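You operate a simulated robot arm through the tools that you are given. There is no shell and no other tool.

You are at the controls of a simulated robot arm. One attempt, no reset.

## Task
Kit the teal tray by the kit card.
Fine: one seal ring from the grey tray and one large cover cap from the CAPS drawer, in the card's colours; shut the drawer; leave the rest.

It is judged by the outcome, as a careful person would: the job done as asked, and still so three seconds after it is handed in. It fails if anything else is knocked over, pushed out of place, dropped, spilled or broken. Lids that push on must go on centred and level and be pressed home; caps that screw on are set level and turned clockwise until they are tight.

## Robot
A 7-joint arm with a two-finger parallel gripper, fixed in place. Base frame: the origin is at the foot of the arm, x ahead of it, y to its left, z up. Readings come in m, rad, newtons and seconds.
Its first joint turns from -2.897 to 2.897 rad. Payload 4.4 kg.
Tool frame: the origin (TCP) lies between the finger pads and is the grasp point; the fingertips stand 0.023 m ahead of it; z points along the fingers, y is the line along which they close. The gripper opens to 0.094 m. The fingers are 0.038 m wide and 0.01 m thick; the gripper's body (0.054 by 0.096 m) begins 0.039 m behind the TCP.
Orientation is that of the tool frame in the base frame, as [roll, pitch, yaw] about the fixed x, y, z axes, in that order (R = Rz(yaw) Ry(pitch) Rx(roll)). With the fingers straight down and closing along the base's y, the tool's x points along the base's -x, its y along +y and its z along -z.

## Interface
- The arm moves only by the tool arm_command. Its argument "targets" is a list of rows, each an object of numbers (a shift or turn left out is 0, a gripper value left out holds the last): "ax", "ay", "az": the turn, a rotation vector about the tool's x, y, z in units of 5 degrees (1.0 is 5 degrees); "x", "y", "z": the shift along the tool's x, y, z in units of 20 mm (1.0 is 20 mm); "jaw": the gripper command, from -1 (shut) to 1 (fully open), values between in proportion. In form: [{"ax": .., "ay": .., "az": .., "x": .., "y": .., "z": .., "jaw": ..}, ...]. A call has 1 to 20 rows; each row shifts and turns the commanded pose from where the row before left it, along the tool's axes as they then stand. A call with a number of a shift or a turn outside -1 to 1 is refused whole. A row lasts 0.2 s, in which the tool goes at most 0.05 m and 0.15 rad; a call with a longer step from one row to the next is refused whole, and so is a gripper value outside its range. A pose out of reach is approached as far as the arm can. The call stops where the force on the tool passes 40 N (or 10 N more than at its start, if that is more) or the arm is blocked; 0.2 s more then pass. Each finger travels about 0.072 m/s and halts on what it meets, pressing with about 44 N; the grip force reading is that of the motor and also rises with nothing between the fingers. The clock runs only during rows and for 0.2 s after the last one: add rows that do not move to give the fingers time. The reply holds the time, the measured pose of the TCP, the force on the tool along the base axes, the opening and the grip force, in the units named above and with some noise, with the torque about the TCP (base axes, N m) and any sound that the robot's microphone picked up.
- Cameras (640 x 400 px; columns grow to the right, rows downward): "scene" is fixed at [0.0504, 0.6504, 1.5283]; the picture's right is [0.07, -1.00, 0.00], its down [-0.71, -0.05, -0.70] and it looks along [0.70, 0.05, -0.71] (base axes); focal length 322 px, centre (320, 200). "wrist" rides on the gripper at [0.086, 0.016, -0.074] in the tool frame; the picture's right is [-0.18, 0.98, 0.00], its down [-0.58, -0.11, -0.81] and it looks along [-0.79, -0.15, 0.59] (tool axes); focal length 243 px, centre (320, 200). There is no depth. A picture from a camera that has moved, and an enlarged one, comes with that camera's place and axes in the base frame and with its lens.
- get_image(camera): a new picture of that camera. No time passes.
- enlarge(camera, box): a new picture of the part [left, top, right, bottom] of that camera's present view, enlarged. No time passes.
- job_done(): hands the job in; it is judged then, once.

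Places have to be worked out from the pictures, the camera data and where the tool is seen. Open the gripper and draw the arm clear of the work before you hand the job in, unless the task says otherwise.

The tools are called after "Emit:" by a JSON object that holds its "method" and its "body". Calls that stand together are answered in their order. arm_command: Moves the arm, as the interface text tells. Its arguments: {"type":"object","properties":{"targets":{"type":"array","items":{"type":"object","properties":{"ax":{"type":"number"},"ay":{"type":"number"},"az":{"type":"number"},"x":{"type":"number"},"y":{"type":"number"},"z":{"type":"number"},"jaw":{"type":"number"}}}}},"required":["targets"]} The other tools are called the same way: get_image (camera) takes a picture; enlarge (camera, box) takes an enlarged picture of a part of a camera's view; job_done () hands the job in.

At the start:

```text
time: 0.0
tool_pos: [0.7232, 0.4167, 1.0737]
tool_rot: [-3.141, -0.001, -3.141]
wrist_force: [-0.7, -0.6, -1.0]
moment: [0.01, 0.05, 0.01]
finger_gap: 0.0939
finger_force: 0.1
```

scene: 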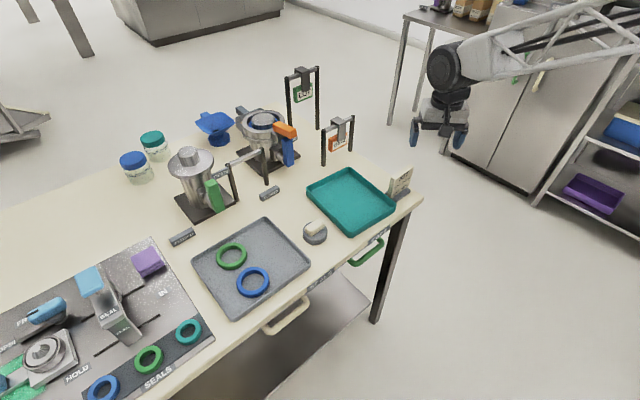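
wrist: 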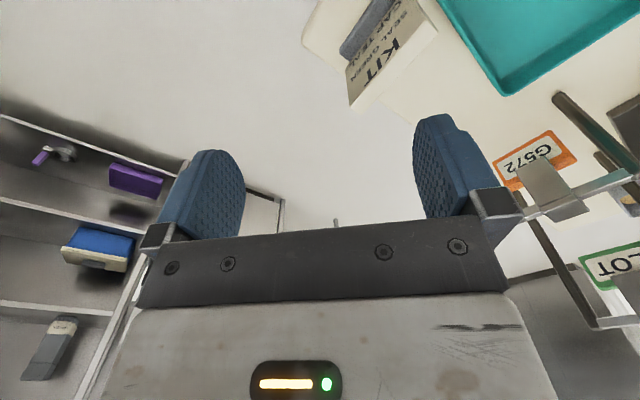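

I start by reading the kit card and getting a closer view of the bench and drawers.

Emit:
{"method": "enlarge", "body": {"camera": "wrist", "box": [300, 0, 460, 100]}}

Emit:
{"method": "enlarge", "body": {"camera": "scene", "box": [180, 160, 440, 340]}}

Emit:
{"method": "enlarge", "body": {"camera": "scene", "box": [370, 150, 430, 210]}}

Emit:
{"method": "enlarge", "body": {"camera": "scene", "box": [240, 230, 400, 350]}}

```text
4.00 times, centred on (380, 50) of wrist
camera zoom: at [0.6358, 0.4327, 1.1487], right [0.18, 0.98, 0.0], down [0.58, -0.11, 0.81], along [0.79, -0.15, -0.59], focal length 970 px, centre (80, 800)
```

zoom: 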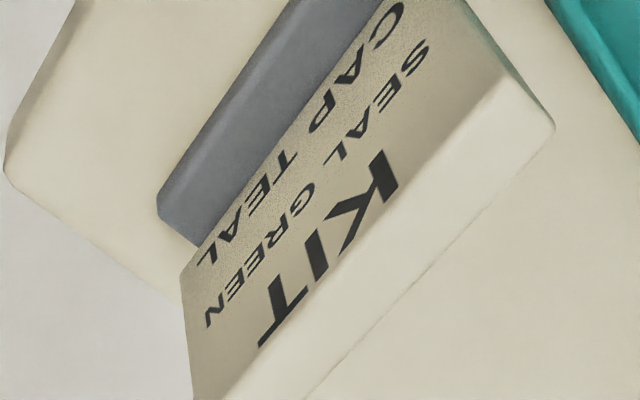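

```text
2.22 times, centred on (310, 250) of scene
camera zoom: at [0.0504, 0.6504, 1.5283], right [0.07, -1.0, 0.0], down [-0.71, -0.05, -0.7], along [0.7, 0.05, -0.71], focal length 716 px, centre (342, 89)
```

zoom: 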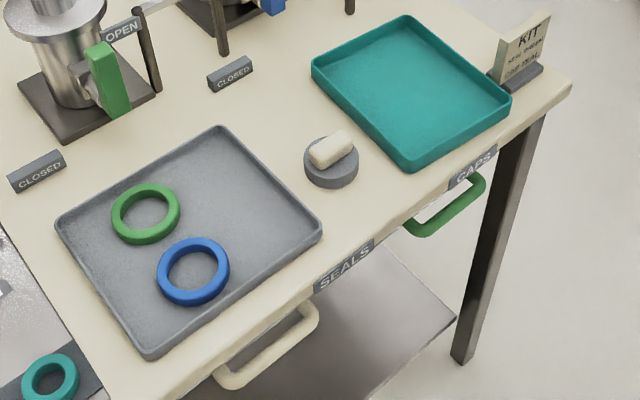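

```text
6.67 times, centred on (400, 180) of scene
camera zoom: at [0.0504, 0.6504, 1.5283], right [0.07, -1.0, 0.0], down [-0.71, -0.05, -0.7], along [0.7, 0.05, -0.71], focal length 2150 px, centre (-213, 333)
```

zoom: 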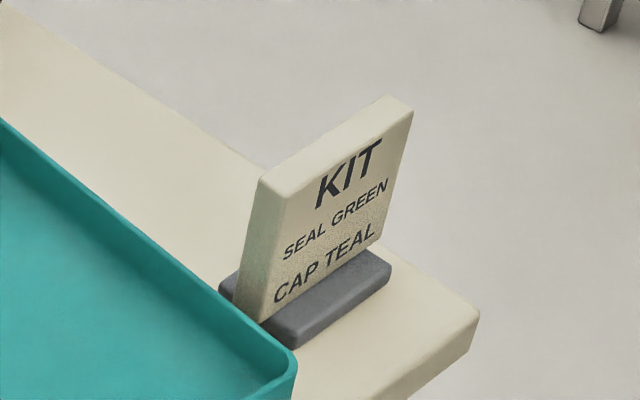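

```text
3.33 times, centred on (320, 290) of scene
camera zoom: at [0.0504, 0.6504, 1.5283], right [0.07, -1.0, 0.0], down [-0.71, -0.05, -0.7], along [0.7, 0.05, -0.71], focal length 1075 px, centre (320, -100)
```

zoom: 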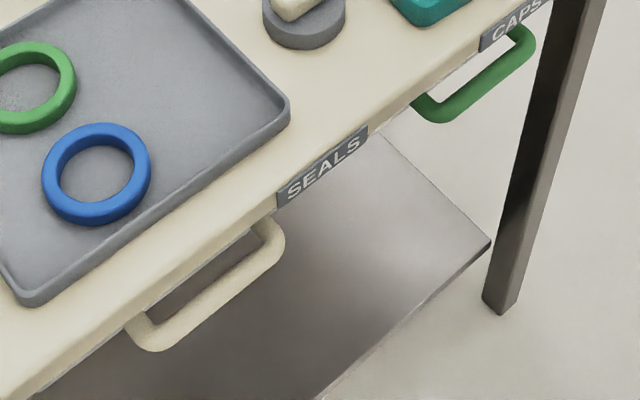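

The card asks for a GREEN seal and a TEAL cap. Triangulating the tray corner puts the bench top near z≈0.87, with its front edge at about 45° to the base axes. I'll draw the arm back towards the base to get a wrist view of the CAPS drawer front.

Emit:
{"method": "arm_command", "body": {"targets": [{"x": 1, "y": -0.23}, {"x": 1, "y": -0.23}, {"x": 1, "y": -0.23}, {"x": 1, "y": -0.23}, {"x": 1, "y": -0.23}, {"x": 1, "y": -0.23}, {"x": 1, "y": -0.23}, {"x": 1, "y": -0.23}, {"x": 1, "y": -0.23}, {"x": 1, "y": -0.23}, {"x": 1, "y": -0.23}, {"x": 1, "y": -0.23}, {"x": 1, "y": -0.23}, {"x": 1, "y": -0.23}, {"x": 1, "y": -0.23}, {"x": 1, "y": -0.23}, {"x": 1, "y": -0.23}, {"x": 1, "y": -0.23}, {"x": 1, "y": -0.23}]}}

```text
time: 4.0
tool_pos: [0.3444, 0.3284, 1.0731]
tool_rot: [3.141, 0.0, 3.14]
wrist_force: [-0.5, 0.5, 1.0]
moment: [-0.01, -0.02, -0.02]
finger_gap: 0.0945
finger_force: 0.1
```

The move went as commanded. Next I turn the tool about 45° so the wrist camera faces the bench front.

Emit:
{"method": "arm_command", "body": {"targets": [{"az": -1}, {"az": -1}, {"az": -1}, {"az": -1}, {"az": -1}, {"az": -1}, {"az": -1}, {"az": -1}, {"az": -1}]}}

Emit:
{"method": "get_image", "body": {"camera": "wrist"}}

Emit:
{"method": "get_image", "body": {"camera": "scene"}}

```text
time: 6.0
tool_pos: [0.3436, 0.3284, 1.0748]
tool_rot: [-3.141, -0.001, -2.358]
wrist_force: [-0.3, -1.2, 1.0]
moment: [-0.01, 0.01, 0.04]
finger_gap: 0.0939
finger_force: 0.0
```

```text
taken
camera wrist: at [0.2697, 0.2794, 1.1494], right [-0.57, 0.82, 0.0], down [0.49, 0.33, 0.81], along [0.67, 0.46, -0.59], focal length 243 px, centre (320, 200)
```

wrist: 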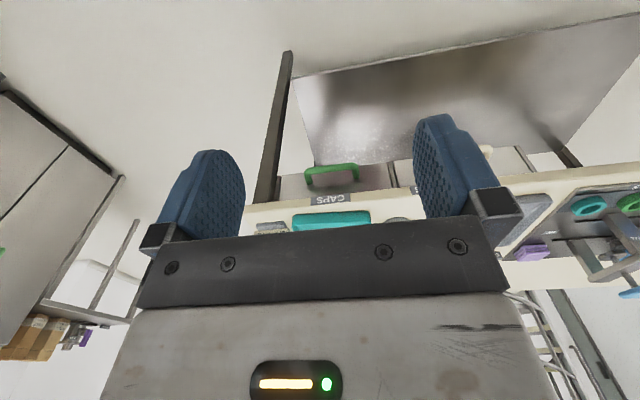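

```text
taken
```

scene: 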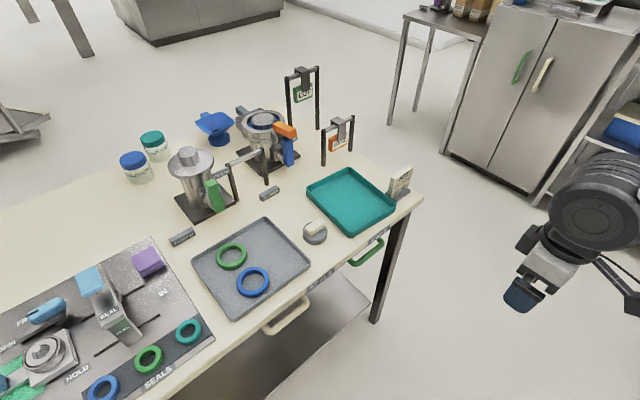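

The CAPS drawer and its green handle are visible between the fingers, so I'll enlarge that area to measure it.

Emit:
{"method": "enlarge", "body": {"camera": "wrist", "box": [250, 140, 410, 240]}}

Emit:
{"method": "enlarge", "body": {"camera": "scene", "box": [320, 210, 416, 270]}}

```text
4.00 times, centred on (330, 190) of wrist
camera zoom: at [0.2697, 0.2794, 1.1494], right [-0.57, 0.82, 0.0], down [0.49, 0.33, 0.81], along [0.67, 0.46, -0.59], focal length 970 px, centre (280, 240)
```

zoom: 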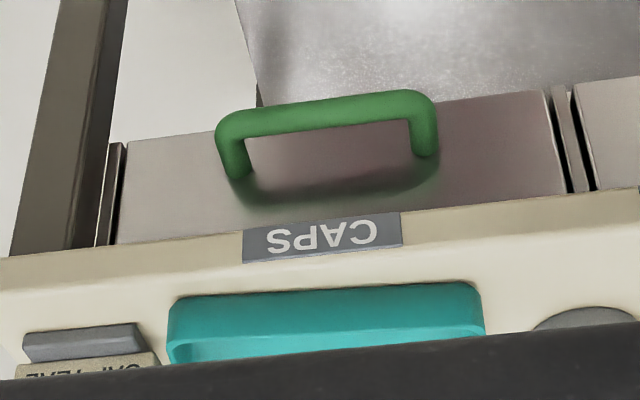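

```text
6.67 times, centred on (368, 240) of scene
camera zoom: at [0.0504, 0.6504, 1.5283], right [0.07, -1.0, 0.0], down [-0.71, -0.05, -0.7], along [0.7, 0.05, -0.71], focal length 2150 px, centre (0, -67)
```

zoom: 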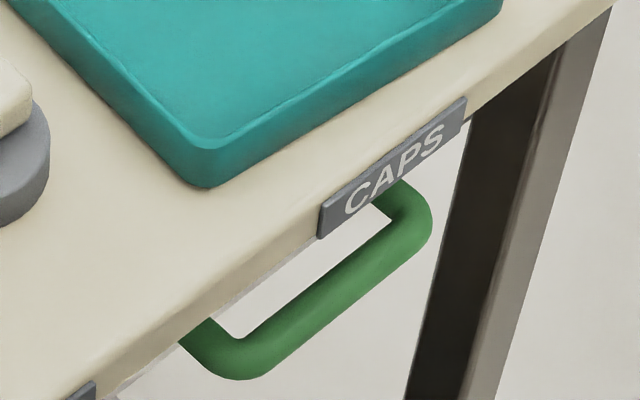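

Triangulating the handle gives a bar about 0.12 m long centred near (0.61, 0.54, 0.738). It lies parallel to the bench edge and slightly under the worktop overhang. I'll grip it with the tool horizontal and the fingers closing vertically, so I first turn the wrist 90° about the tool axis.

Emit:
{"method": "arm_command", "body": {"targets": [{"az": 1}, {"az": 1}, {"az": 1}, {"az": 1}, {"az": 1}, {"az": 1}, {"az": 1}, {"az": 1}, {"az": 1}, {"az": 1}, {"az": 1}, {"az": 1}, {"az": 1}, {"az": 1}, {"az": 1}, {"az": 1}, {"az": 1}, {"az": 1}]}}

```text
time: 9.8
tool_pos: [0.3425, 0.3294, 1.0737]
tool_rot: [-3.14, 0.0, 2.355]
wrist_force: [-0.7, 0.5, -0.1]
moment: [-0.03, 0.01, 0.01]
finger_gap: 0.0939
finger_force: 0.1
```

The turn worked and tool x now lies along the bench edge. I move forward a little, then start tilting the tool to horizontal.

Emit:
{"method": "arm_command", "body": {"targets": [{"y": 1, "x": -0.24}, {"y": 1, "x": -0.24}, {"y": 1, "x": -0.24}, {"y": 1, "x": -0.24}, {"y": 1, "x": -0.24}, {"y": 1, "x": -0.24}, {"y": 1, "x": -0.24}, {"y": 0, "x": -0.24}]}}

Emit:
{"method": "arm_command", "body": {"targets": [{"ax": -1}, {"ax": -1}, {"ax": -1}, {"ax": -1}, {"ax": -1}, {"ax": -1}, {"ax": -1}, {"ax": -1}, {"ax": -1}, {"ax": -1}, {"ax": -1}, {"ax": -1}, {"ax": -1}, {"ax": -1}, {"ax": -1}, {"ax": -1}, {"ax": -1}, {"ax": -1}]}}

Emit:
{"method": "get_image", "body": {"camera": "wrist"}}

Emit:
{"method": "get_image", "body": {"camera": "scene"}}

```text
time: 11.6
tool_pos: [0.468, 0.4006, 1.0734]
tool_rot: [3.141, -0.001, 2.357]
wrist_force: [0.6, 0.0, 0.2]
moment: [0.01, 0.01, 0.0]
finger_gap: 0.0941
finger_force: 0.0
```

```text
time: 15.4
tool_pos: [0.4642, 0.4056, 1.0733]
tool_rot: [1.661, -0.01, 2.385]
wrist_force: [0.5, -1.5, 0.4]
moment: [0.0, 0.03, -0.01]
finger_gap: 0.0941
finger_force: 0.1
out of reach, approached as far as the arm can: row 15
```

```text
taken
camera wrist: at [0.3511, 0.4115, 1.0967], right [0.2, -0.07, 0.98], down [-0.14, -0.99, -0.04], along [0.97, -0.12, -0.21], focal length 243 px, centre (320, 200)
```

wrist: 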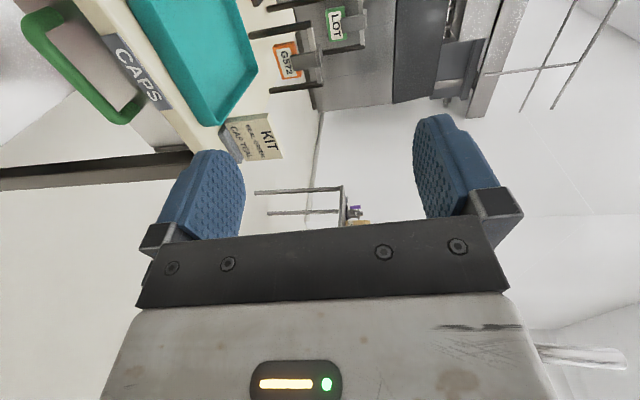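

```text
taken
```

scene: 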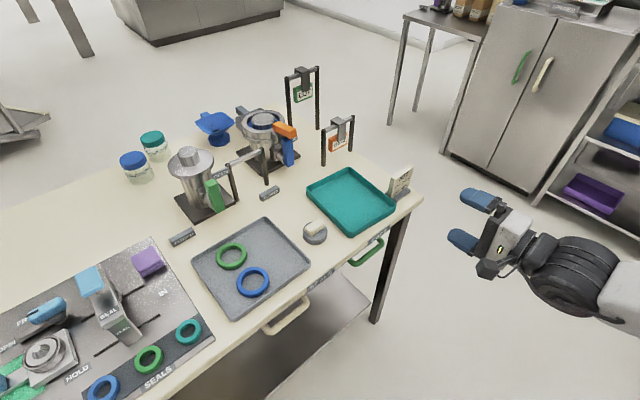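

The tool is within about 5° of horizontal, which is the reach limit here. I'll settle for a 10° downward tilt and lower it to handle height, still standing clear in front of the bench.

Emit:
{"method": "arm_command", "body": {"targets": [{"ax": 1}, {"ax": 1}, {"y": -0.97, "z": 0.17}, {"y": -0.97, "z": 0.17}, {"y": -0.97, "z": 0.17}, {"y": -0.97, "z": 0.17}, {"y": -0.97, "z": 0.17}, {"y": -0.97, "z": 0.17}, {"y": -0.97, "z": 0.17}, {"y": -0.97, "z": 0.17}, {"y": -0.97, "z": 0.17}, {"y": -0.97, "z": 0.17}, {"y": -0.97, "z": 0.17}, {"y": -0.97, "z": 0.17}, {"y": -0.97, "z": 0.17}, {"y": -0.97, "z": 0.17}, {"y": -0.97, "z": 0.17}, {"y": -0.97, "z": 0.17}, {"y": -0.97, "z": 0.17}]}}

Emit:
{"method": "get_image", "body": {"camera": "wrist"}}

Emit:
{"method": "get_image", "body": {"camera": "scene"}}

```text
time: 19.4
tool_pos: [0.4661, 0.3532, 0.7467]
tool_rot: [1.836, -0.013, 2.394]
wrist_force: [-0.3, 0.4, -0.2]
moment: [-0.04, 0.02, 0.02]
finger_gap: 0.0942
finger_force: 0.1
out of reach, approached as far as the arm can: row 11, 12, 13, 14, 15, 16, 17, 18, 19
```

```text
taken
camera wrist: at [0.3562, 0.3627, 0.7835], right [0.32, 0.06, 0.95], down [-0.12, -0.99, 0.1], along [0.94, -0.15, -0.31], focal length 243 px, centre (320, 200)
```

wrist: 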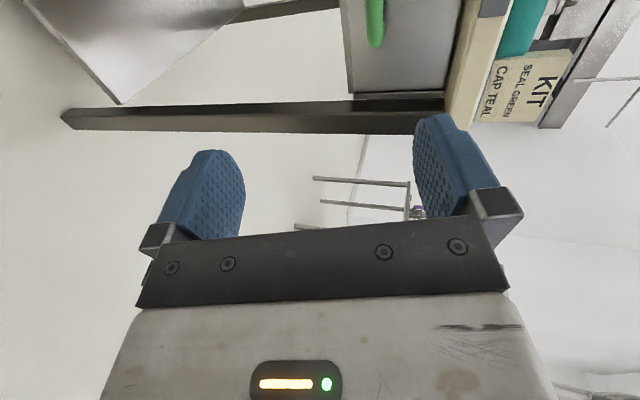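

```text
taken
```

scene: 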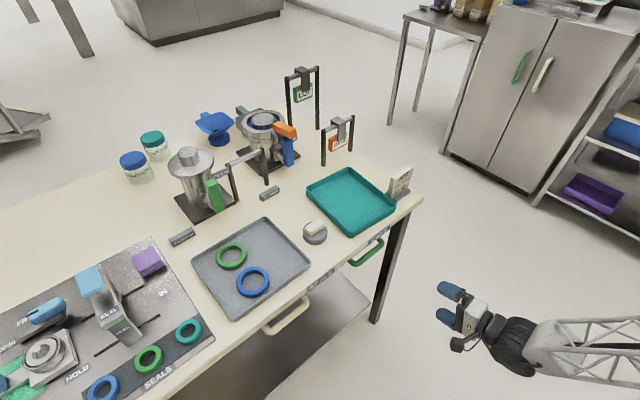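

The arm lags behind the commanded pose here, because a horizontal tool this close and low is near its limits. I'll advance 0.1 m towards the handle, still clear of it, and see if tracking recovers.

Emit:
{"method": "arm_command", "body": {"targets": [{"z": 0.98, "y": 0.17}, {"z": 0.98, "y": 0.17}, {"z": 0.98, "y": 0.17}, {"z": 0.98, "y": 0.17}, {"z": 0.98, "y": 0.17}]}}

Emit:
{"method": "get_image", "body": {"camera": "wrist"}}

```text
time: 20.6
tool_pos: [0.5433, 0.4135, 0.7418]
tool_rot: [1.836, -0.013, 2.393]
wrist_force: [1.0, -0.5, -0.2]
moment: [0.0, -0.02, -0.02]
finger_gap: 0.094
finger_force: 0.1
out of reach, approached as far as the arm can: row 1, 2, 5
```

```text
taken
camera wrist: at [0.4334, 0.422, 0.7778], right [0.32, 0.06, 0.95], down [-0.12, -0.99, 0.1], along [0.94, -0.15, -0.31], focal length 243 px, centre (320, 200)
```

wrist: 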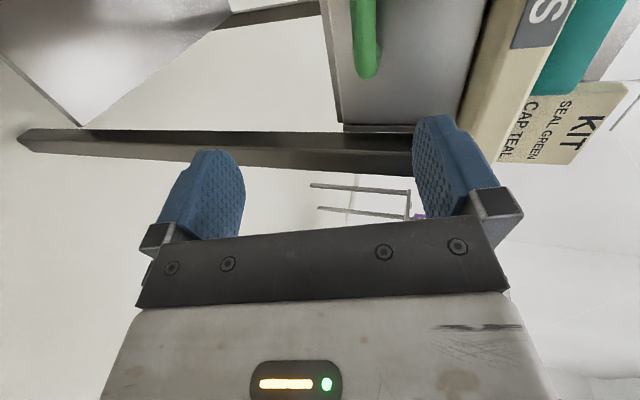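

Tracking is good again with the tool tilted about 15° down, and a new ray confirms the bar at z≈0.738. I advance so the bar comes between the open fingers.

Emit:
{"method": "arm_command", "body": {"targets": [{"z": 0.9, "x": 0.28, "y": 0.36}, {"z": 0.9, "x": 0.28, "y": 0.36}, {"z": 0.9, "x": 0.28, "y": 0.36}, {"z": 0.9, "x": 0.28, "y": 0.36}, {"z": 0.9, "x": 0.28, "y": 0.36}]}}

Emit:
{"method": "get_image", "body": {"camera": "wrist"}}

Emit:
{"method": "get_image", "body": {"camera": "scene"}}

```text
time: 21.8
tool_pos: [0.6115, 0.4786, 0.7599]
tool_rot: [1.837, -0.013, 2.394]
wrist_force: [0.8, 0.6, 0.0]
moment: [0.03, -0.02, -0.04]
finger_gap: 0.0938
finger_force: 0.0
out of reach, approached as far as the arm can: row 1, 2, 3, 4, 5
```

```text
taken
camera wrist: at [0.5019, 0.4869, 0.7964], right [0.32, 0.06, 0.95], down [-0.12, -0.99, 0.1], along [0.94, -0.15, -0.31], focal length 243 px, centre (320, 200)
```

wrist: 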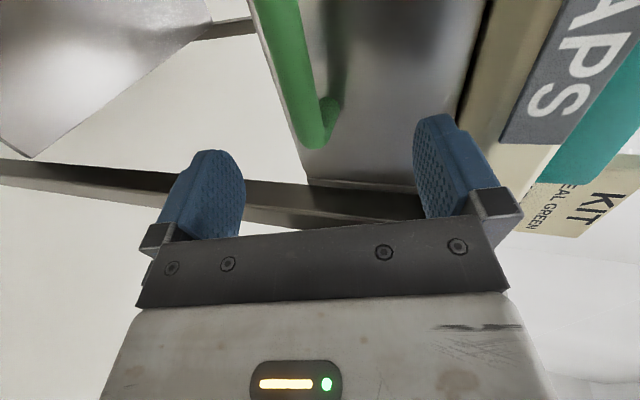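

```text
taken
```

scene: 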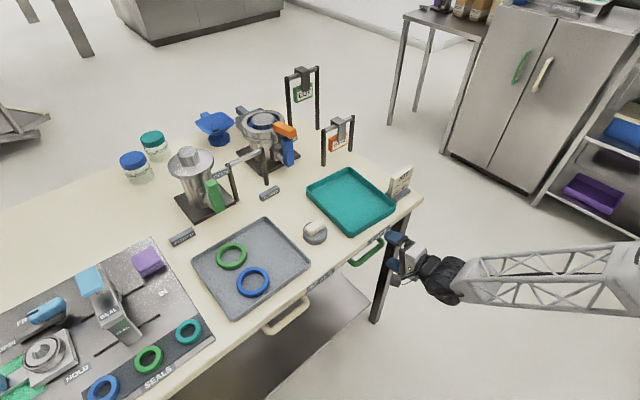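

The sideways shift did not happen and tool e stays near -0.09, which would put a finger on the handle's leg, so a wrist limit is binding. I back off a little, add some downward tilt, and try the sideways shift again.

Emit:
{"method": "arm_command", "body": {"targets": [{"z": -1}, {"z": -1}, {"ax": 1}, {"ax": 1}, {"x": 0.8}, {"x": 0.8}]}}

```text
time: 23.2
tool_pos: [0.564, 0.4719, 0.77]
tool_rot: [2.014, -0.017, 2.393]
wrist_force: [-0.1, 0.7, -0.3]
moment: [-0.01, 0.04, 0.02]
finger_gap: 0.0938
finger_force: 0.1
```

With a 25° tilt the arm tracks properly again. I move most of the remaining way to the bar and check with a picture.

Emit:
{"method": "arm_command", "body": {"targets": [{"z": 0.8, "x": 0.16, "y": 0.17}, {"z": 0.8, "x": 0.16, "y": 0.17}, {"z": 0.8, "x": 0.16, "y": 0.17}]}}

Emit:
{"method": "get_image", "body": {"camera": "wrist"}}

Emit:
{"method": "enlarge", "body": {"camera": "scene", "box": [320, 200, 480, 300]}}

```text
time: 24.0
tool_pos: [0.5973, 0.5051, 0.7627]
tool_rot: [2.013, -0.017, 2.394]
wrist_force: [-0.4, -0.1, -0.5]
moment: [0.0, -0.02, -0.02]
finger_gap: 0.094
finger_force: 0.1
out of reach, approached as far as the arm can: row 1, 2, 3
```

```text
taken
camera wrist: at [0.4925, 0.5188, 0.8104], right [0.43, 0.17, 0.89], down [-0.1, -0.97, 0.24], along [0.9, -0.19, -0.4], focal length 243 px, centre (320, 200)
```

wrist: 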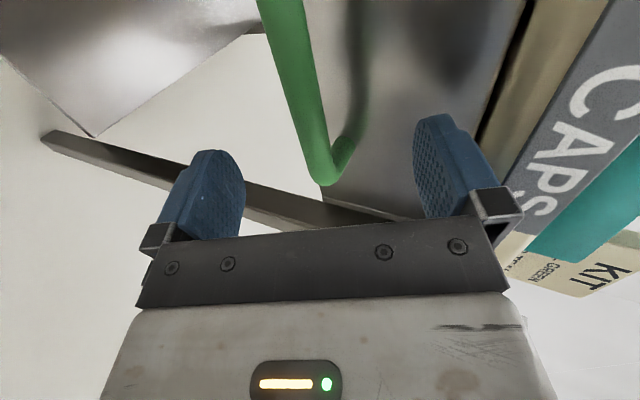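

```text
4.00 times, centred on (400, 250) of scene
camera zoom: at [0.0504, 0.6504, 1.5283], right [0.07, -1.0, 0.0], down [-0.71, -0.05, -0.7], along [0.7, 0.05, -0.71], focal length 1290 px, centre (0, 0)
```

zoom: 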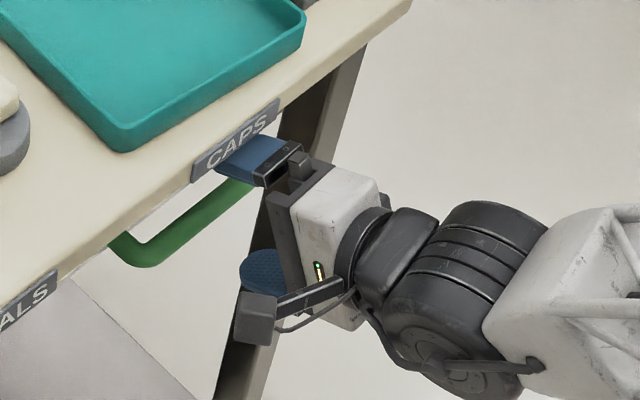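

The tool is at e≈-0.063, which is within the handle's clear span of about -0.10 to 0.0. The bar lies straight ahead along the tool axis about 45 mm away, so I go straight in.

Emit:
{"method": "arm_command", "body": {"targets": [{"z": 0.75, "y": -0.07}, {"z": 0.75, "y": -0.07}, {"z": 0.6, "y": -0.07}]}}

Emit:
{"method": "get_image", "body": {"camera": "wrist"}}

Emit:
{"method": "enlarge", "body": {"camera": "scene", "box": [320, 200, 480, 300]}}

```text
time: 24.8
tool_pos: [0.6205, 0.5239, 0.7447]
tool_rot: [2.009, -0.016, 2.394]
wrist_force: [-39.6, -34.9, 25.6]
moment: [1.96, -2.77, -0.7]
finger_gap: 0.0939
finger_force: 0.0
out of reach, approached as far as the arm can: row 3
stopped in row 3: the force on the tool passed its limit at 100 N (the readings are from after the stop); the commanded pose is now the measured one
```

```text
taken
camera wrist: at [0.516, 0.538, 0.7936], right [0.43, 0.17, 0.89], down [-0.1, -0.97, 0.24], along [0.9, -0.19, -0.4], focal length 243 px, centre (320, 200)
```

wrist: 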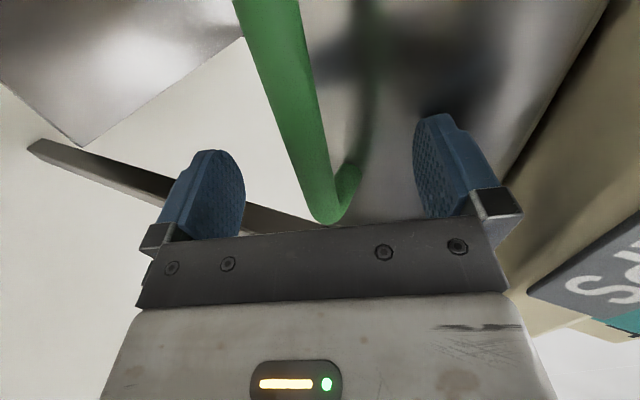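

```text
4.00 times, centred on (400, 250) of scene
camera zoom: at [0.0504, 0.6504, 1.5283], right [0.07, -1.0, 0.0], down [-0.71, -0.05, -0.7], along [0.7, 0.05, -0.71], focal length 1290 px, centre (0, 0)
```

zoom: 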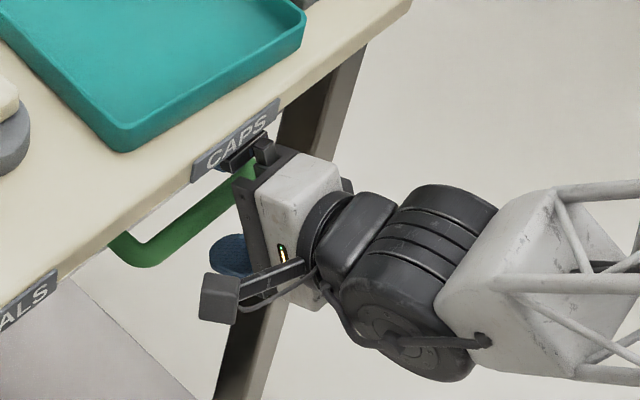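

The upper fingertip touched the drawer face and the call stopped. The bar is between the fingers, about 10 mm ahead of the TCP, so I back off 4 mm and close on it.

Emit:
{"method": "arm_command", "body": {"targets": [{"z": -0.25}, {"jaw": -1}, {"jaw": -1}, {"jaw": -1}, {"jaw": -1}, {"jaw": -1}]}}

Emit:
{"method": "get_image", "body": {"camera": "wrist"}}

```text
time: 26.2
tool_pos: [0.6167, 0.5206, 0.7452]
tool_rot: [2.017, -0.016, 2.393]
wrist_force: [-4.7, -6.8, -26.3]
moment: [0.01, 0.5, -0.39]
finger_gap: 0.0174
finger_force: 45.0
```

```text
taken
camera wrist: at [0.5126, 0.5345, 0.7932], right [0.43, 0.18, 0.88], down [-0.1, -0.97, 0.24], along [0.9, -0.19, -0.4], focal length 243 px, centre (320, 200)
```

wrist: 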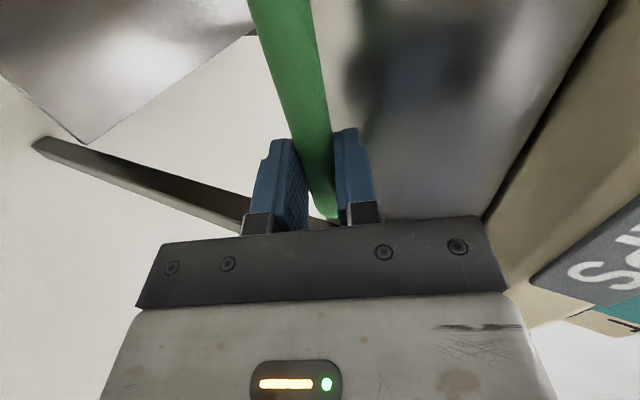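

The bar is gripped with a 17 mm gap and a small downward load. I ease the tool down 2 mm and pull the drawer straight out a few centimetres.

Emit:
{"method": "arm_command", "body": {"targets": [{"y": -0.12}, {"z": -0.45, "y": -0.214, "x": 0.02}, {"z": -0.45, "y": -0.214, "x": 0.02}, {"z": -0.45, "y": -0.214, "x": 0.02}, {"z": -0.45, "y": -0.214, "x": 0.02}]}}

Emit:
{"method": "get_image", "body": {"camera": "scene"}}

```text
time: 27.4
tool_pos: [0.5895, 0.493, 0.7448]
tool_rot: [2.014, -0.017, 2.395]
wrist_force: [-3.4, 3.3, -22.2]
moment: [0.06, 0.44, -0.6]
finger_gap: 0.0176
finger_force: 45.2
```

```text
taken
```

scene: 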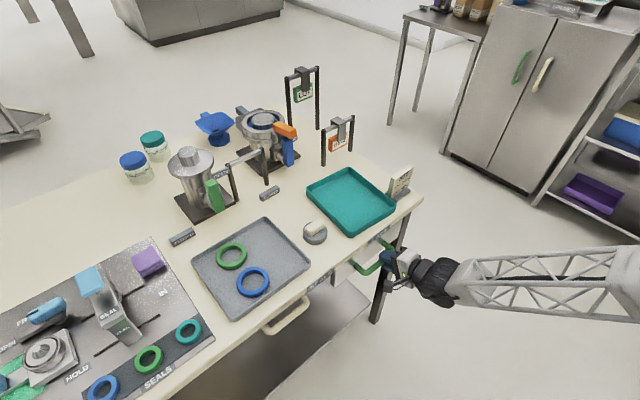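

The drawer is moving easily and is out about 38 mm, so I continue pulling.

Emit:
{"method": "arm_command", "body": {"targets": [{"y": -0.15}, {"z": -0.72, "y": -0.343, "x": 0.033}, {"z": -0.72, "y": -0.343, "x": 0.033}, {"z": -0.72, "y": -0.343, "x": 0.033}, {"z": -0.72, "y": -0.343, "x": 0.033}, {"z": -0.72, "y": -0.343, "x": 0.033}, {"z": -0.72, "y": -0.343, "x": 0.033}, {"z": -0.72, "y": -0.343, "x": 0.033}]}}

Emit:
{"method": "get_image", "body": {"camera": "scene"}}

Emit:
{"method": "enlarge", "body": {"camera": "scene", "box": [300, 200, 460, 300]}}

```text
time: 29.0
tool_pos: [0.5236, 0.4253, 0.7447]
tool_rot: [2.008, -0.017, 2.396]
wrist_force: [-2.5, 3.6, 3.3]
moment: [0.37, 0.38, -0.74]
finger_gap: 0.0177
finger_force: 44.8
stopped in row 8: the force on the tool passed its limit at 43 N (the readings are from after the stop); the commanded pose is now the measured one
```

```text
taken
```

scene: 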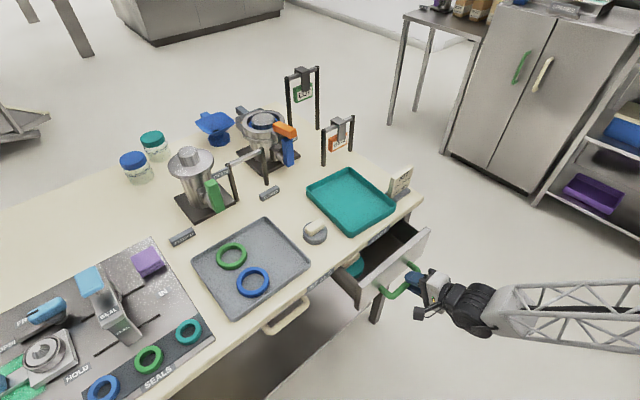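

```text
4.00 times, centred on (380, 250) of scene
camera zoom: at [0.0504, 0.6504, 1.5283], right [0.07, -1.0, 0.0], down [-0.71, -0.05, -0.7], along [0.7, 0.05, -0.71], focal length 1290 px, centre (80, 0)
```

zoom: 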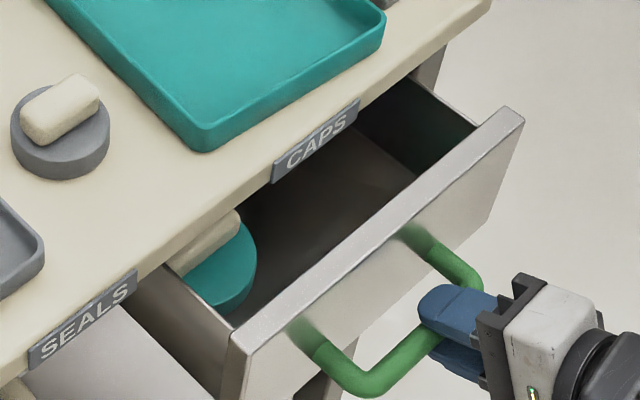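

The drawer is open about 0.13 m and the pull stopped at 43 N. I'll test gently whether that is the end stop.

Emit:
{"method": "arm_command", "body": {"targets": [{"z": -0.3, "y": -0.143, "x": 0.01}, {"z": -0.3, "y": -0.143, "x": 0.01}, {"z": -0.3, "y": -0.143, "x": 0.01}]}}

Emit:
{"method": "enlarge", "body": {"camera": "scene", "box": [300, 200, 460, 300]}}

```text
time: 29.8
tool_pos: [0.5105, 0.4129, 0.7456]
tool_rot: [2.007, -0.015, 2.397]
wrist_force: [0.7, -0.1, 4.7]
moment: [0.24, 0.19, -1.3]
finger_gap: 0.0177
finger_force: 45.3
```

```text
4.00 times, centred on (380, 250) of scene
camera zoom: at [0.0504, 0.6504, 1.5283], right [0.07, -1.0, 0.0], down [-0.71, -0.05, -0.7], along [0.7, 0.05, -0.71], focal length 1290 px, centre (80, 0)
```

zoom: 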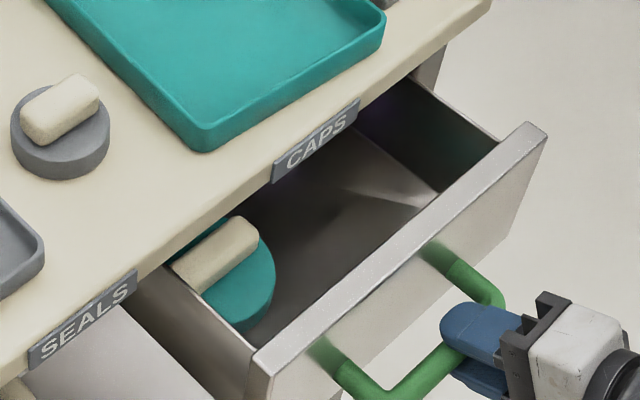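

It still moves and the stop was only a force spike. The caps are discs with a bar grip on top, so I continue pulling gently.

Emit:
{"method": "arm_command", "body": {"targets": [{"z": -0.4, "y": -0.19, "x": 0.018}, {"z": -0.4, "y": -0.19, "x": 0.018}, {"z": -0.4, "y": -0.19, "x": 0.018}, {"z": -0.4, "y": -0.19, "x": 0.018}, {"z": -0.4, "y": -0.19, "x": 0.018}, {"z": -0.4, "y": -0.19, "x": 0.018}, {"z": -0.4, "y": -0.19, "x": 0.018}, {"z": -0.4, "y": -0.19, "x": 0.018}]}}

Emit:
{"method": "enlarge", "body": {"camera": "scene", "box": [300, 200, 460, 300]}}

```text
time: 31.6
tool_pos: [0.4582, 0.3635, 0.7447]
tool_rot: [2.008, -0.016, 2.397]
wrist_force: [20.8, -19.7, 16.5]
moment: [0.43, 0.17, -0.8]
finger_gap: 0.0177
finger_force: 45.1
```

```text
4.00 times, centred on (380, 250) of scene
camera zoom: at [0.0504, 0.6504, 1.5283], right [0.07, -1.0, 0.0], down [-0.71, -0.05, -0.7], along [0.7, 0.05, -0.71], focal length 1290 px, centre (80, 0)
```

zoom: 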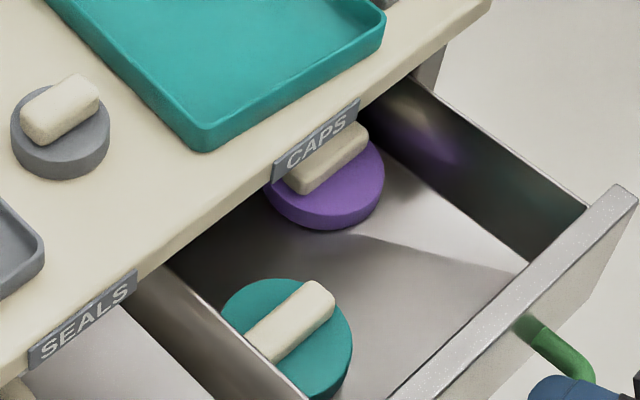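

The drawer is open about 0.22 m with teal and purple caps visible, both around 0.09 m across. I pull a bit more so the teal cap clears the worktop edge, easing the sideways load as I go.

Emit:
{"method": "arm_command", "body": {"targets": [{"x": -0.1}, {"z": -0.4, "y": -0.19}, {"z": -0.4, "y": -0.19}, {"z": -0.4, "y": -0.19}, {"z": -0.4, "y": -0.19}, {"z": -0.4, "y": -0.19}, {"z": -0.4, "y": -0.19}]}}

Emit:
{"method": "get_image", "body": {"camera": "scene"}}

Emit:
{"method": "enlarge", "body": {"camera": "scene", "box": [300, 200, 460, 300]}}

```text
time: 33.2
tool_pos: [0.4227, 0.322, 0.7456]
tool_rot: [2.008, -0.015, 2.398]
wrist_force: [-20.9, 21.0, 15.7]
moment: [0.61, 0.37, -0.18]
finger_gap: 0.0177
finger_force: 45.0
```

```text
taken
```

scene: 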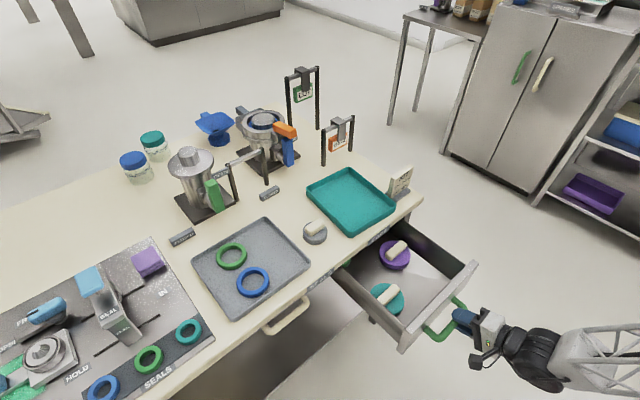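

```text
4.00 times, centred on (380, 250) of scene
camera zoom: at [0.0504, 0.6504, 1.5283], right [0.07, -1.0, 0.0], down [-0.71, -0.05, -0.7], along [0.7, 0.05, -0.71], focal length 1290 px, centre (80, 0)
```

zoom: 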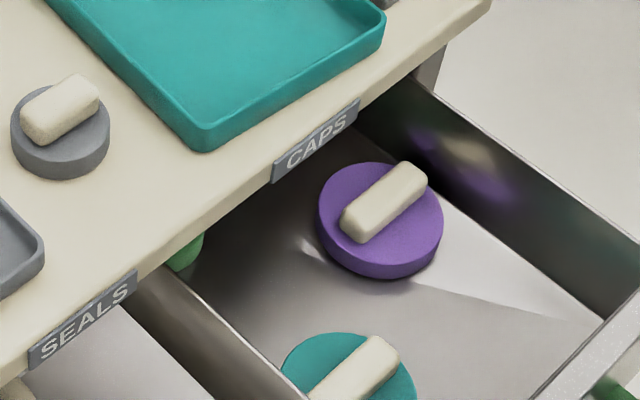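

The drawer is open about 0.28 m, the teal and purple caps are fully exposed, and a green one shows at the back. That's enough, so I release the handle and back straight off.

Emit:
{"method": "arm_command", "body": {"targets": [{"x": 0.05}, {"jaw": 1}, {"jaw": 1}, {"jaw": 1}, {"jaw": 1}, {"z": -0.7}, {"z": -0.7}, {"z": -0.7}, {"z": -0.7}]}}

Emit:
{"method": "get_image", "body": {"camera": "scene"}}

```text
time: 35.2
tool_pos: [0.39, 0.2869, 0.7676]
tool_rot: [2.008, -0.016, 2.397]
wrist_force: [0.4, 0.5, 0.0]
moment: [0.02, 0.02, 0.02]
finger_gap: 0.0938
finger_force: 0.0
```

```text
taken
```

scene: 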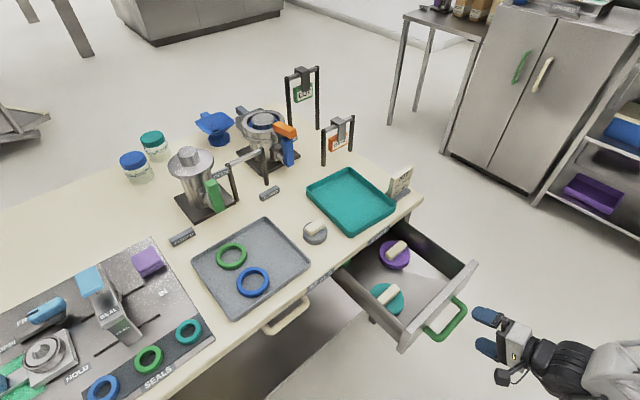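

The fingers are clear of the handle. I raise the tool straight up, then turn it to point down.

Emit:
{"method": "arm_command", "body": {"targets": [{"y": 0.9, "z": -0.42}, {"y": 0.9, "z": -0.42}, {"y": 0.9, "z": -0.42}, {"y": 0.9, "z": -0.42}, {"y": 0.9, "z": -0.42}, {"y": 0.9, "z": -0.42}, {"y": 0.9, "z": -0.42}, {"y": 0.9, "z": -0.42}, {"y": 0.9, "z": -0.42}, {"y": 0.9, "z": -0.42}, {"y": 0.9, "z": -0.42}, {"y": 0.9, "z": -0.42}]}}

Emit:
{"method": "arm_command", "body": {"targets": [{"ax": 1}, {"ax": 1}, {"ax": 1}, {"ax": 1}, {"ax": 1}, {"ax": 1}, {"ax": 1}, {"ax": 1}, {"ax": 1}, {"ax": 1}, {"ax": 1}, {"ax": 1}, {"ax": 1}, {"az": 0.48}]}}

Emit:
{"method": "get_image", "body": {"camera": "wrist"}}

Emit:
{"method": "enlarge", "body": {"camera": "scene", "box": [320, 215, 480, 350]}}

```text
time: 37.8
tool_pos: [0.3901, 0.2839, 1.0064]
tool_rot: [2.008, -0.017, 2.396]
wrist_force: [-0.5, 0.8, 0.1]
moment: [0.0, 0.03, -0.02]
finger_gap: 0.0941
finger_force: 0.0
```

```text
time: 40.8
tool_pos: [0.3913, 0.2823, 1.0053]
tool_rot: [-3.137, -0.016, 2.354]
wrist_force: [-0.3, -0.1, -0.2]
moment: [0.01, -0.01, 0.02]
finger_gap: 0.0944
finger_force: 0.1
```

```text
taken
camera wrist: at [0.3425, 0.3545, 1.0812], right [0.83, 0.56, -0.01], down [0.34, -0.5, 0.8], along [0.45, -0.66, -0.6], focal length 243 px, centre (320, 200)
```

wrist: 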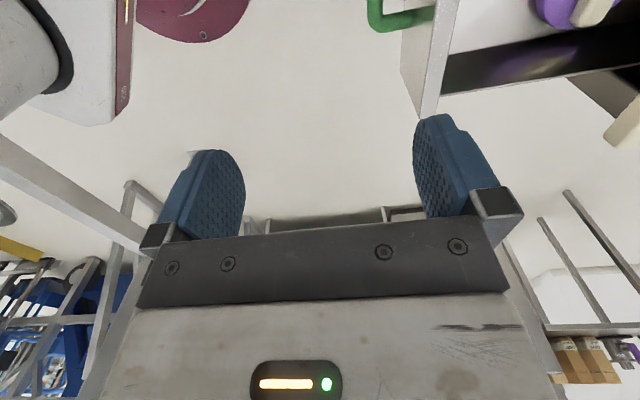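

```text
2.96 times, centred on (400, 282) of scene
camera zoom: at [0.0504, 0.6504, 1.5283], right [0.07, -1.0, 0.0], down [-0.71, -0.05, -0.7], along [0.7, 0.05, -0.71], focal length 955 px, centre (83, -44)
```

zoom: 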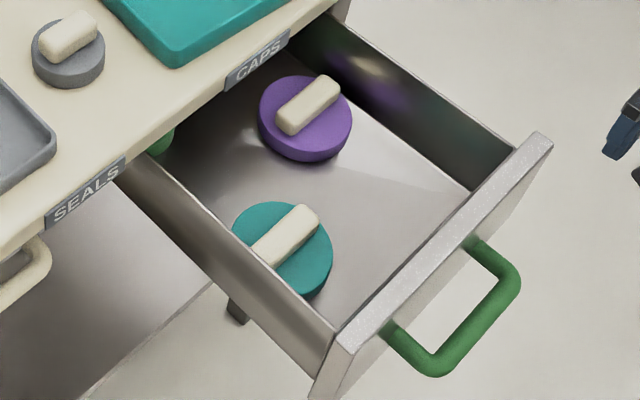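

The tool points down again with the teal cap's bar roughly parallel to the drawer front. I turn the wrist so its camera faces the drawer, to measure the cap accurately.

Emit:
{"method": "arm_command", "body": {"targets": [{"az": -1}, {"az": -1}, {"az": -1}, {"az": -1}, {"az": -1}, {"az": -1}, {"az": -1}, {"az": -1}, {"az": -1}, {"az": -1}, {"az": -1}, {"az": -1}, {"az": -1}, {"az": -1}, {"az": -1}, {"az": -1}, {"az": -1}, {"az": -1}]}}

Emit:
{"method": "get_image", "body": {"camera": "wrist"}}

Emit:
{"method": "enlarge", "body": {"camera": "wrist", "box": [240, 0, 480, 150]}}

```text
time: 44.6
tool_pos: [0.3921, 0.2827, 1.0065]
tool_rot: [3.127, -0.002, -2.358]
wrist_force: [-0.3, 0.0, 0.1]
moment: [0.01, 0.01, 0.0]
finger_gap: 0.094
finger_force: 0.0
```

```text
taken
camera wrist: at [0.3194, 0.232, 1.0806], right [-0.56, 0.83, 0.01], down [0.5, 0.33, 0.8], along [0.66, 0.46, -0.6], focal length 243 px, centre (320, 200)
```

wrist: 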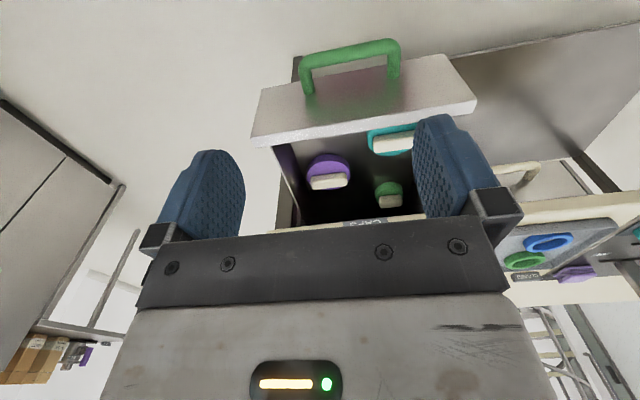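

```text
2.67 times, centred on (360, 75) of wrist
camera zoom: at [0.3194, 0.232, 1.0806], right [-0.56, 0.83, 0.01], down [0.5, 0.33, 0.8], along [0.66, 0.46, -0.6], focal length 647 px, centre (213, 533)
```

zoom: 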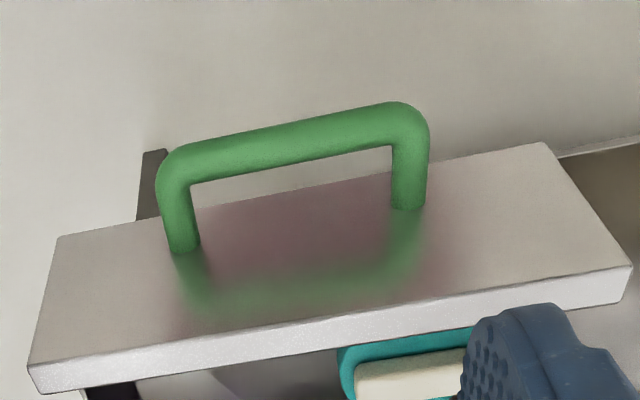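

The drawer holds a large purple, a large teal and a smaller green cap at the back. I move the tool above the teal cap and turn it so the camera stays over the drawer interior, with the fingers closing across the bar.

Emit:
{"method": "arm_command", "body": {"targets": [{"x": -0.95, "y": 0.3}, {"x": -0.95, "y": 0.3}, {"x": -0.95, "y": 0.3}, {"x": -0.95, "y": 0.3}, {"x": -0.95, "y": 0.3}, {"x": -0.95, "y": 0.3}, {"x": -0.95, "y": 0.3}, {"x": -0.95, "y": 0.3}, {"x": -0.95, "y": 0.3}, {"x": -0.95, "y": 0.3}, {"x": -0.95, "y": 0.3}, {"x": -0.95, "y": 0.3}]}}

Emit:
{"method": "arm_command", "body": {"targets": [{"az": -1}, {"az": -1}, {"az": -1}, {"az": -1}, {"az": -1}, {"az": -1}, {"az": -1}, {"az": -1}, {"az": -1}, {"az": -1}, {"az": -1}, {"az": -1}, {"az": -1}, {"az": -1}, {"az": -1}, {"az": -1}, {"az": -1}, {"az": -1}]}}

Emit:
{"method": "get_image", "body": {"camera": "wrist"}}

Emit:
{"method": "get_image", "body": {"camera": "scene"}}

```text
time: 47.2
tool_pos: [0.5029, 0.4952, 1.0065]
tool_rot: [3.125, -0.001, -2.36]
wrist_force: [0.0, 0.9, 0.1]
moment: [0.01, -0.02, 0.01]
finger_gap: 0.0942
finger_force: 0.1
```

```text
time: 51.0
tool_pos: [0.5036, 0.4937, 1.0079]
tool_rot: [3.141, 0.017, -0.786]
wrist_force: [0.6, 0.7, -0.4]
moment: [-0.03, 0.0, -0.01]
finger_gap: 0.0939
finger_force: 0.0
```

```text
taken
camera wrist: at [0.5527, 0.4213, 1.0801], right [-0.83, -0.56, 0.01], down [-0.32, 0.48, 0.81], along [-0.46, 0.67, -0.58], focal length 243 px, centre (320, 200)
```

wrist: 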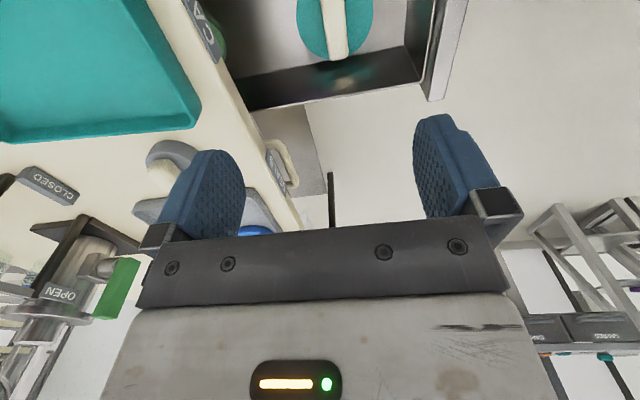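

```text
taken
```

scene: 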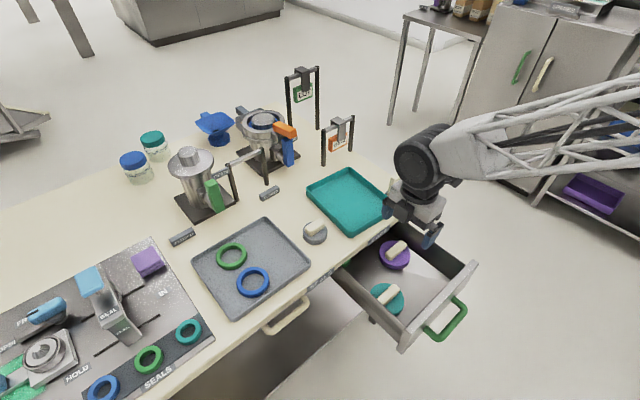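

The tool is vertical over the drawer and the teal cap's bar lies just below. I come down 80 mm and look again for a precise fix.

Emit:
{"method": "arm_command", "body": {"targets": [{"z": 1}, {"z": 1}, {"z": 1}, {"z": 1}]}}

Emit:
{"method": "get_image", "body": {"camera": "wrist"}}

Emit:
{"method": "enlarge", "body": {"camera": "scene", "box": [330, 230, 458, 310]}}

```text
time: 52.0
tool_pos: [0.5002, 0.4985, 0.9266]
tool_rot: [3.14, 0.016, -0.789]
wrist_force: [0.1, -0.4, 0.8]
moment: [0.0, -0.02, 0.0]
finger_gap: 0.0938
finger_force: 0.1
```

```text
taken
camera wrist: at [0.5505, 0.4245, 0.9994], right [-0.83, -0.56, 0.01], down [-0.32, 0.48, 0.81], along [-0.46, 0.67, -0.58], focal length 243 px, centre (320, 200)
```

wrist: 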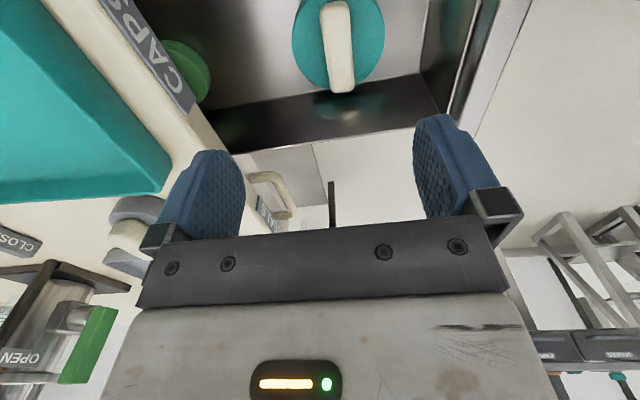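

```text
5.00 times, centred on (394, 270) of scene
camera zoom: at [0.0504, 0.6504, 1.5283], right [0.07, -1.0, 0.0], down [-0.71, -0.05, -0.7], along [0.7, 0.05, -0.71], focal length 1612 px, centre (-50, -150)
```

zoom: 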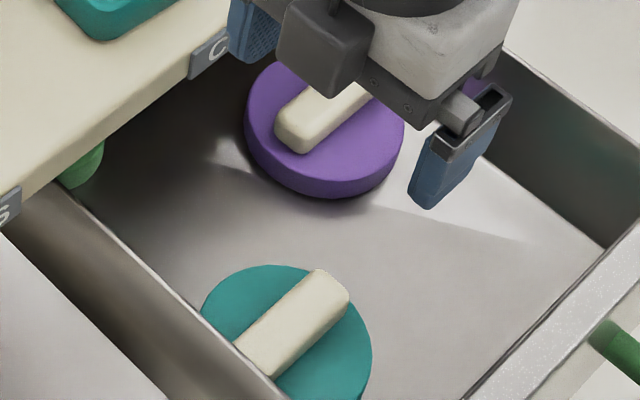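

Two wrist views 81 mm apart put the bar centre near n≈0.692, e≈0.02 with its top at about z≈0.765. The bar is aligned with the tool, so I centre over it, narrow the fingers to about 60 mm and descend partway for a check.

Emit:
{"method": "arm_command", "body": {"targets": [{"x": -0.95, "y": 0.7, "jaw": 0.28}, {"z": 0.96, "jaw": 0.28}, {"z": 0.96}, {"z": 0.96}, {"z": 0.96}, {"z": 0.8}]}}

Emit:
{"method": "get_image", "body": {"camera": "wrist"}}

Emit:
{"method": "enlarge", "body": {"camera": "scene", "box": [330, 230, 458, 310]}}

```text
time: 53.4
tool_pos: [0.4785, 0.5015, 0.833]
tool_rot: [3.14, 0.017, -0.787]
wrist_force: [0.1, -0.1, -0.2]
moment: [-0.04, -0.01, 0.02]
finger_gap: 0.0602
finger_force: 0.1
```

```text
taken
camera wrist: at [0.5273, 0.4282, 0.9062], right [-0.83, -0.56, 0.0], down [-0.32, 0.48, 0.82], along [-0.46, 0.67, -0.58], focal length 243 px, centre (320, 200)
```

wrist: 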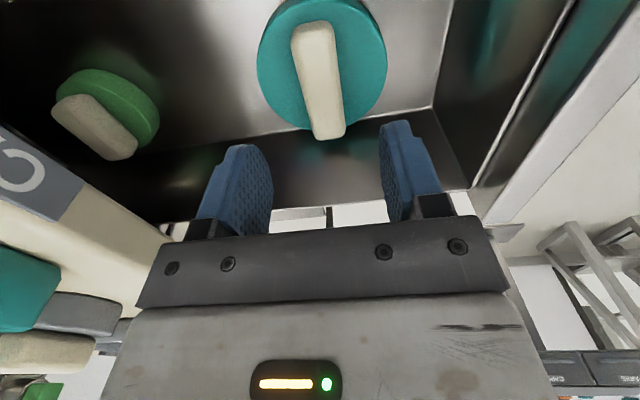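

```text
5.00 times, centred on (394, 270) of scene
camera zoom: at [0.0504, 0.6504, 1.5283], right [0.07, -1.0, 0.0], down [-0.71, -0.05, -0.7], along [0.7, 0.05, -0.71], focal length 1612 px, centre (-50, -150)
```

zoom: 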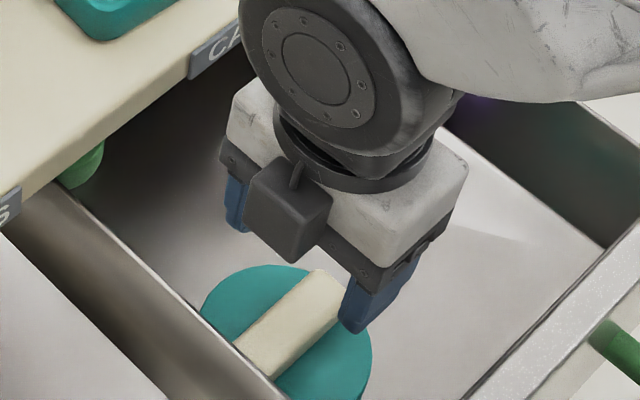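

The bar is centred between the fingers and aligned, with its top near z≈0.757. I descend to about z=0.763, with a force stop guarding, then close on the bar.

Emit:
{"method": "arm_command", "body": {"targets": [{"z": 0.9, "x": 0.2}, {"z": 0.9}, {"z": 0.8}, {"z": 0.5}, {"z": 0.4}]}}

Emit:
{"method": "get_image", "body": {"camera": "wrist"}}

Emit:
{"method": "enlarge", "body": {"camera": "scene", "box": [330, 230, 458, 310]}}

```text
time: 54.6
tool_pos: [0.4797, 0.4977, 0.7637]
tool_rot: [3.14, 0.016, -0.788]
wrist_force: [-0.3, -0.5, 0.2]
moment: [0.03, 0.01, -0.01]
finger_gap: 0.0604
finger_force: 0.0
```

```text
taken
camera wrist: at [0.53, 0.4246, 0.8378], right [-0.83, -0.56, 0.0], down [-0.32, 0.48, 0.82], along [-0.46, 0.67, -0.58], focal length 243 px, centre (320, 200)
```

wrist: 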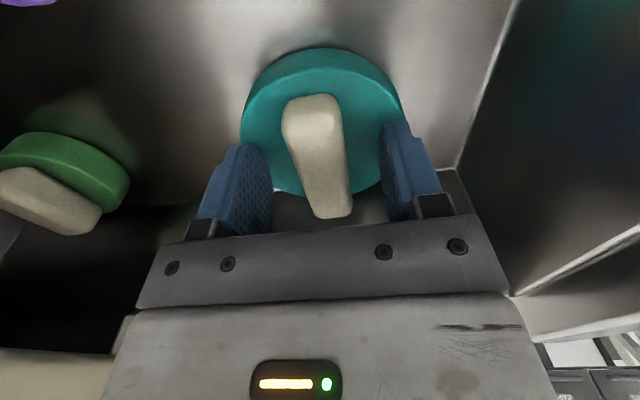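

```text
5.00 times, centred on (394, 270) of scene
camera zoom: at [0.0504, 0.6504, 1.5283], right [0.07, -1.0, 0.0], down [-0.71, -0.05, -0.7], along [0.7, 0.05, -0.71], focal length 1612 px, centre (-50, -150)
```

zoom: 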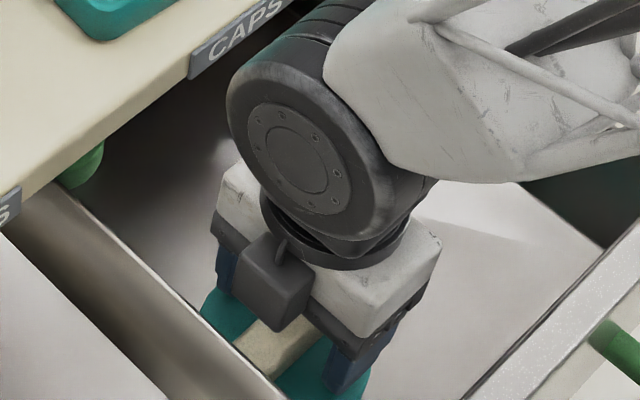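

There was no contact and the bar sits between the pads with about 17 mm overlap. I close on it.

Emit:
{"method": "arm_command", "body": {"targets": [{"jaw": -1}, {"jaw": -1}, {"jaw": -1}, {"jaw": -1}]}}

Emit:
{"method": "get_image", "body": {"camera": "wrist"}}

```text
time: 55.6
tool_pos: [0.4799, 0.4975, 0.7647]
tool_rot: [3.14, 0.015, -0.787]
wrist_force: [-1.2, -0.1, 0.2]
moment: [0.0, -0.03, -0.02]
finger_gap: 0.0256
finger_force: 44.2
```

```text
taken
camera wrist: at [0.5299, 0.4244, 0.838], right [-0.83, -0.56, 0.01], down [-0.32, 0.48, 0.81], along [-0.46, 0.67, -0.58], focal length 243 px, centre (320, 200)
```

wrist: 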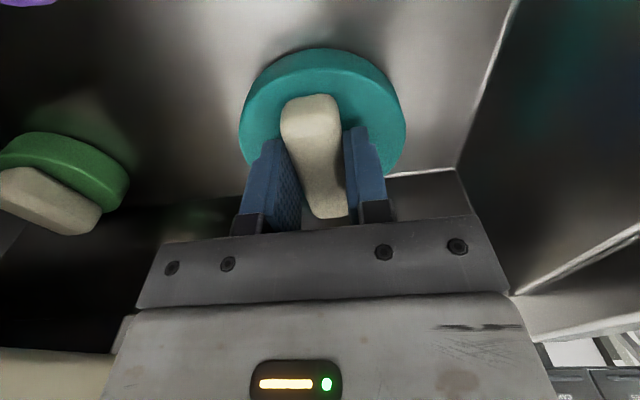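

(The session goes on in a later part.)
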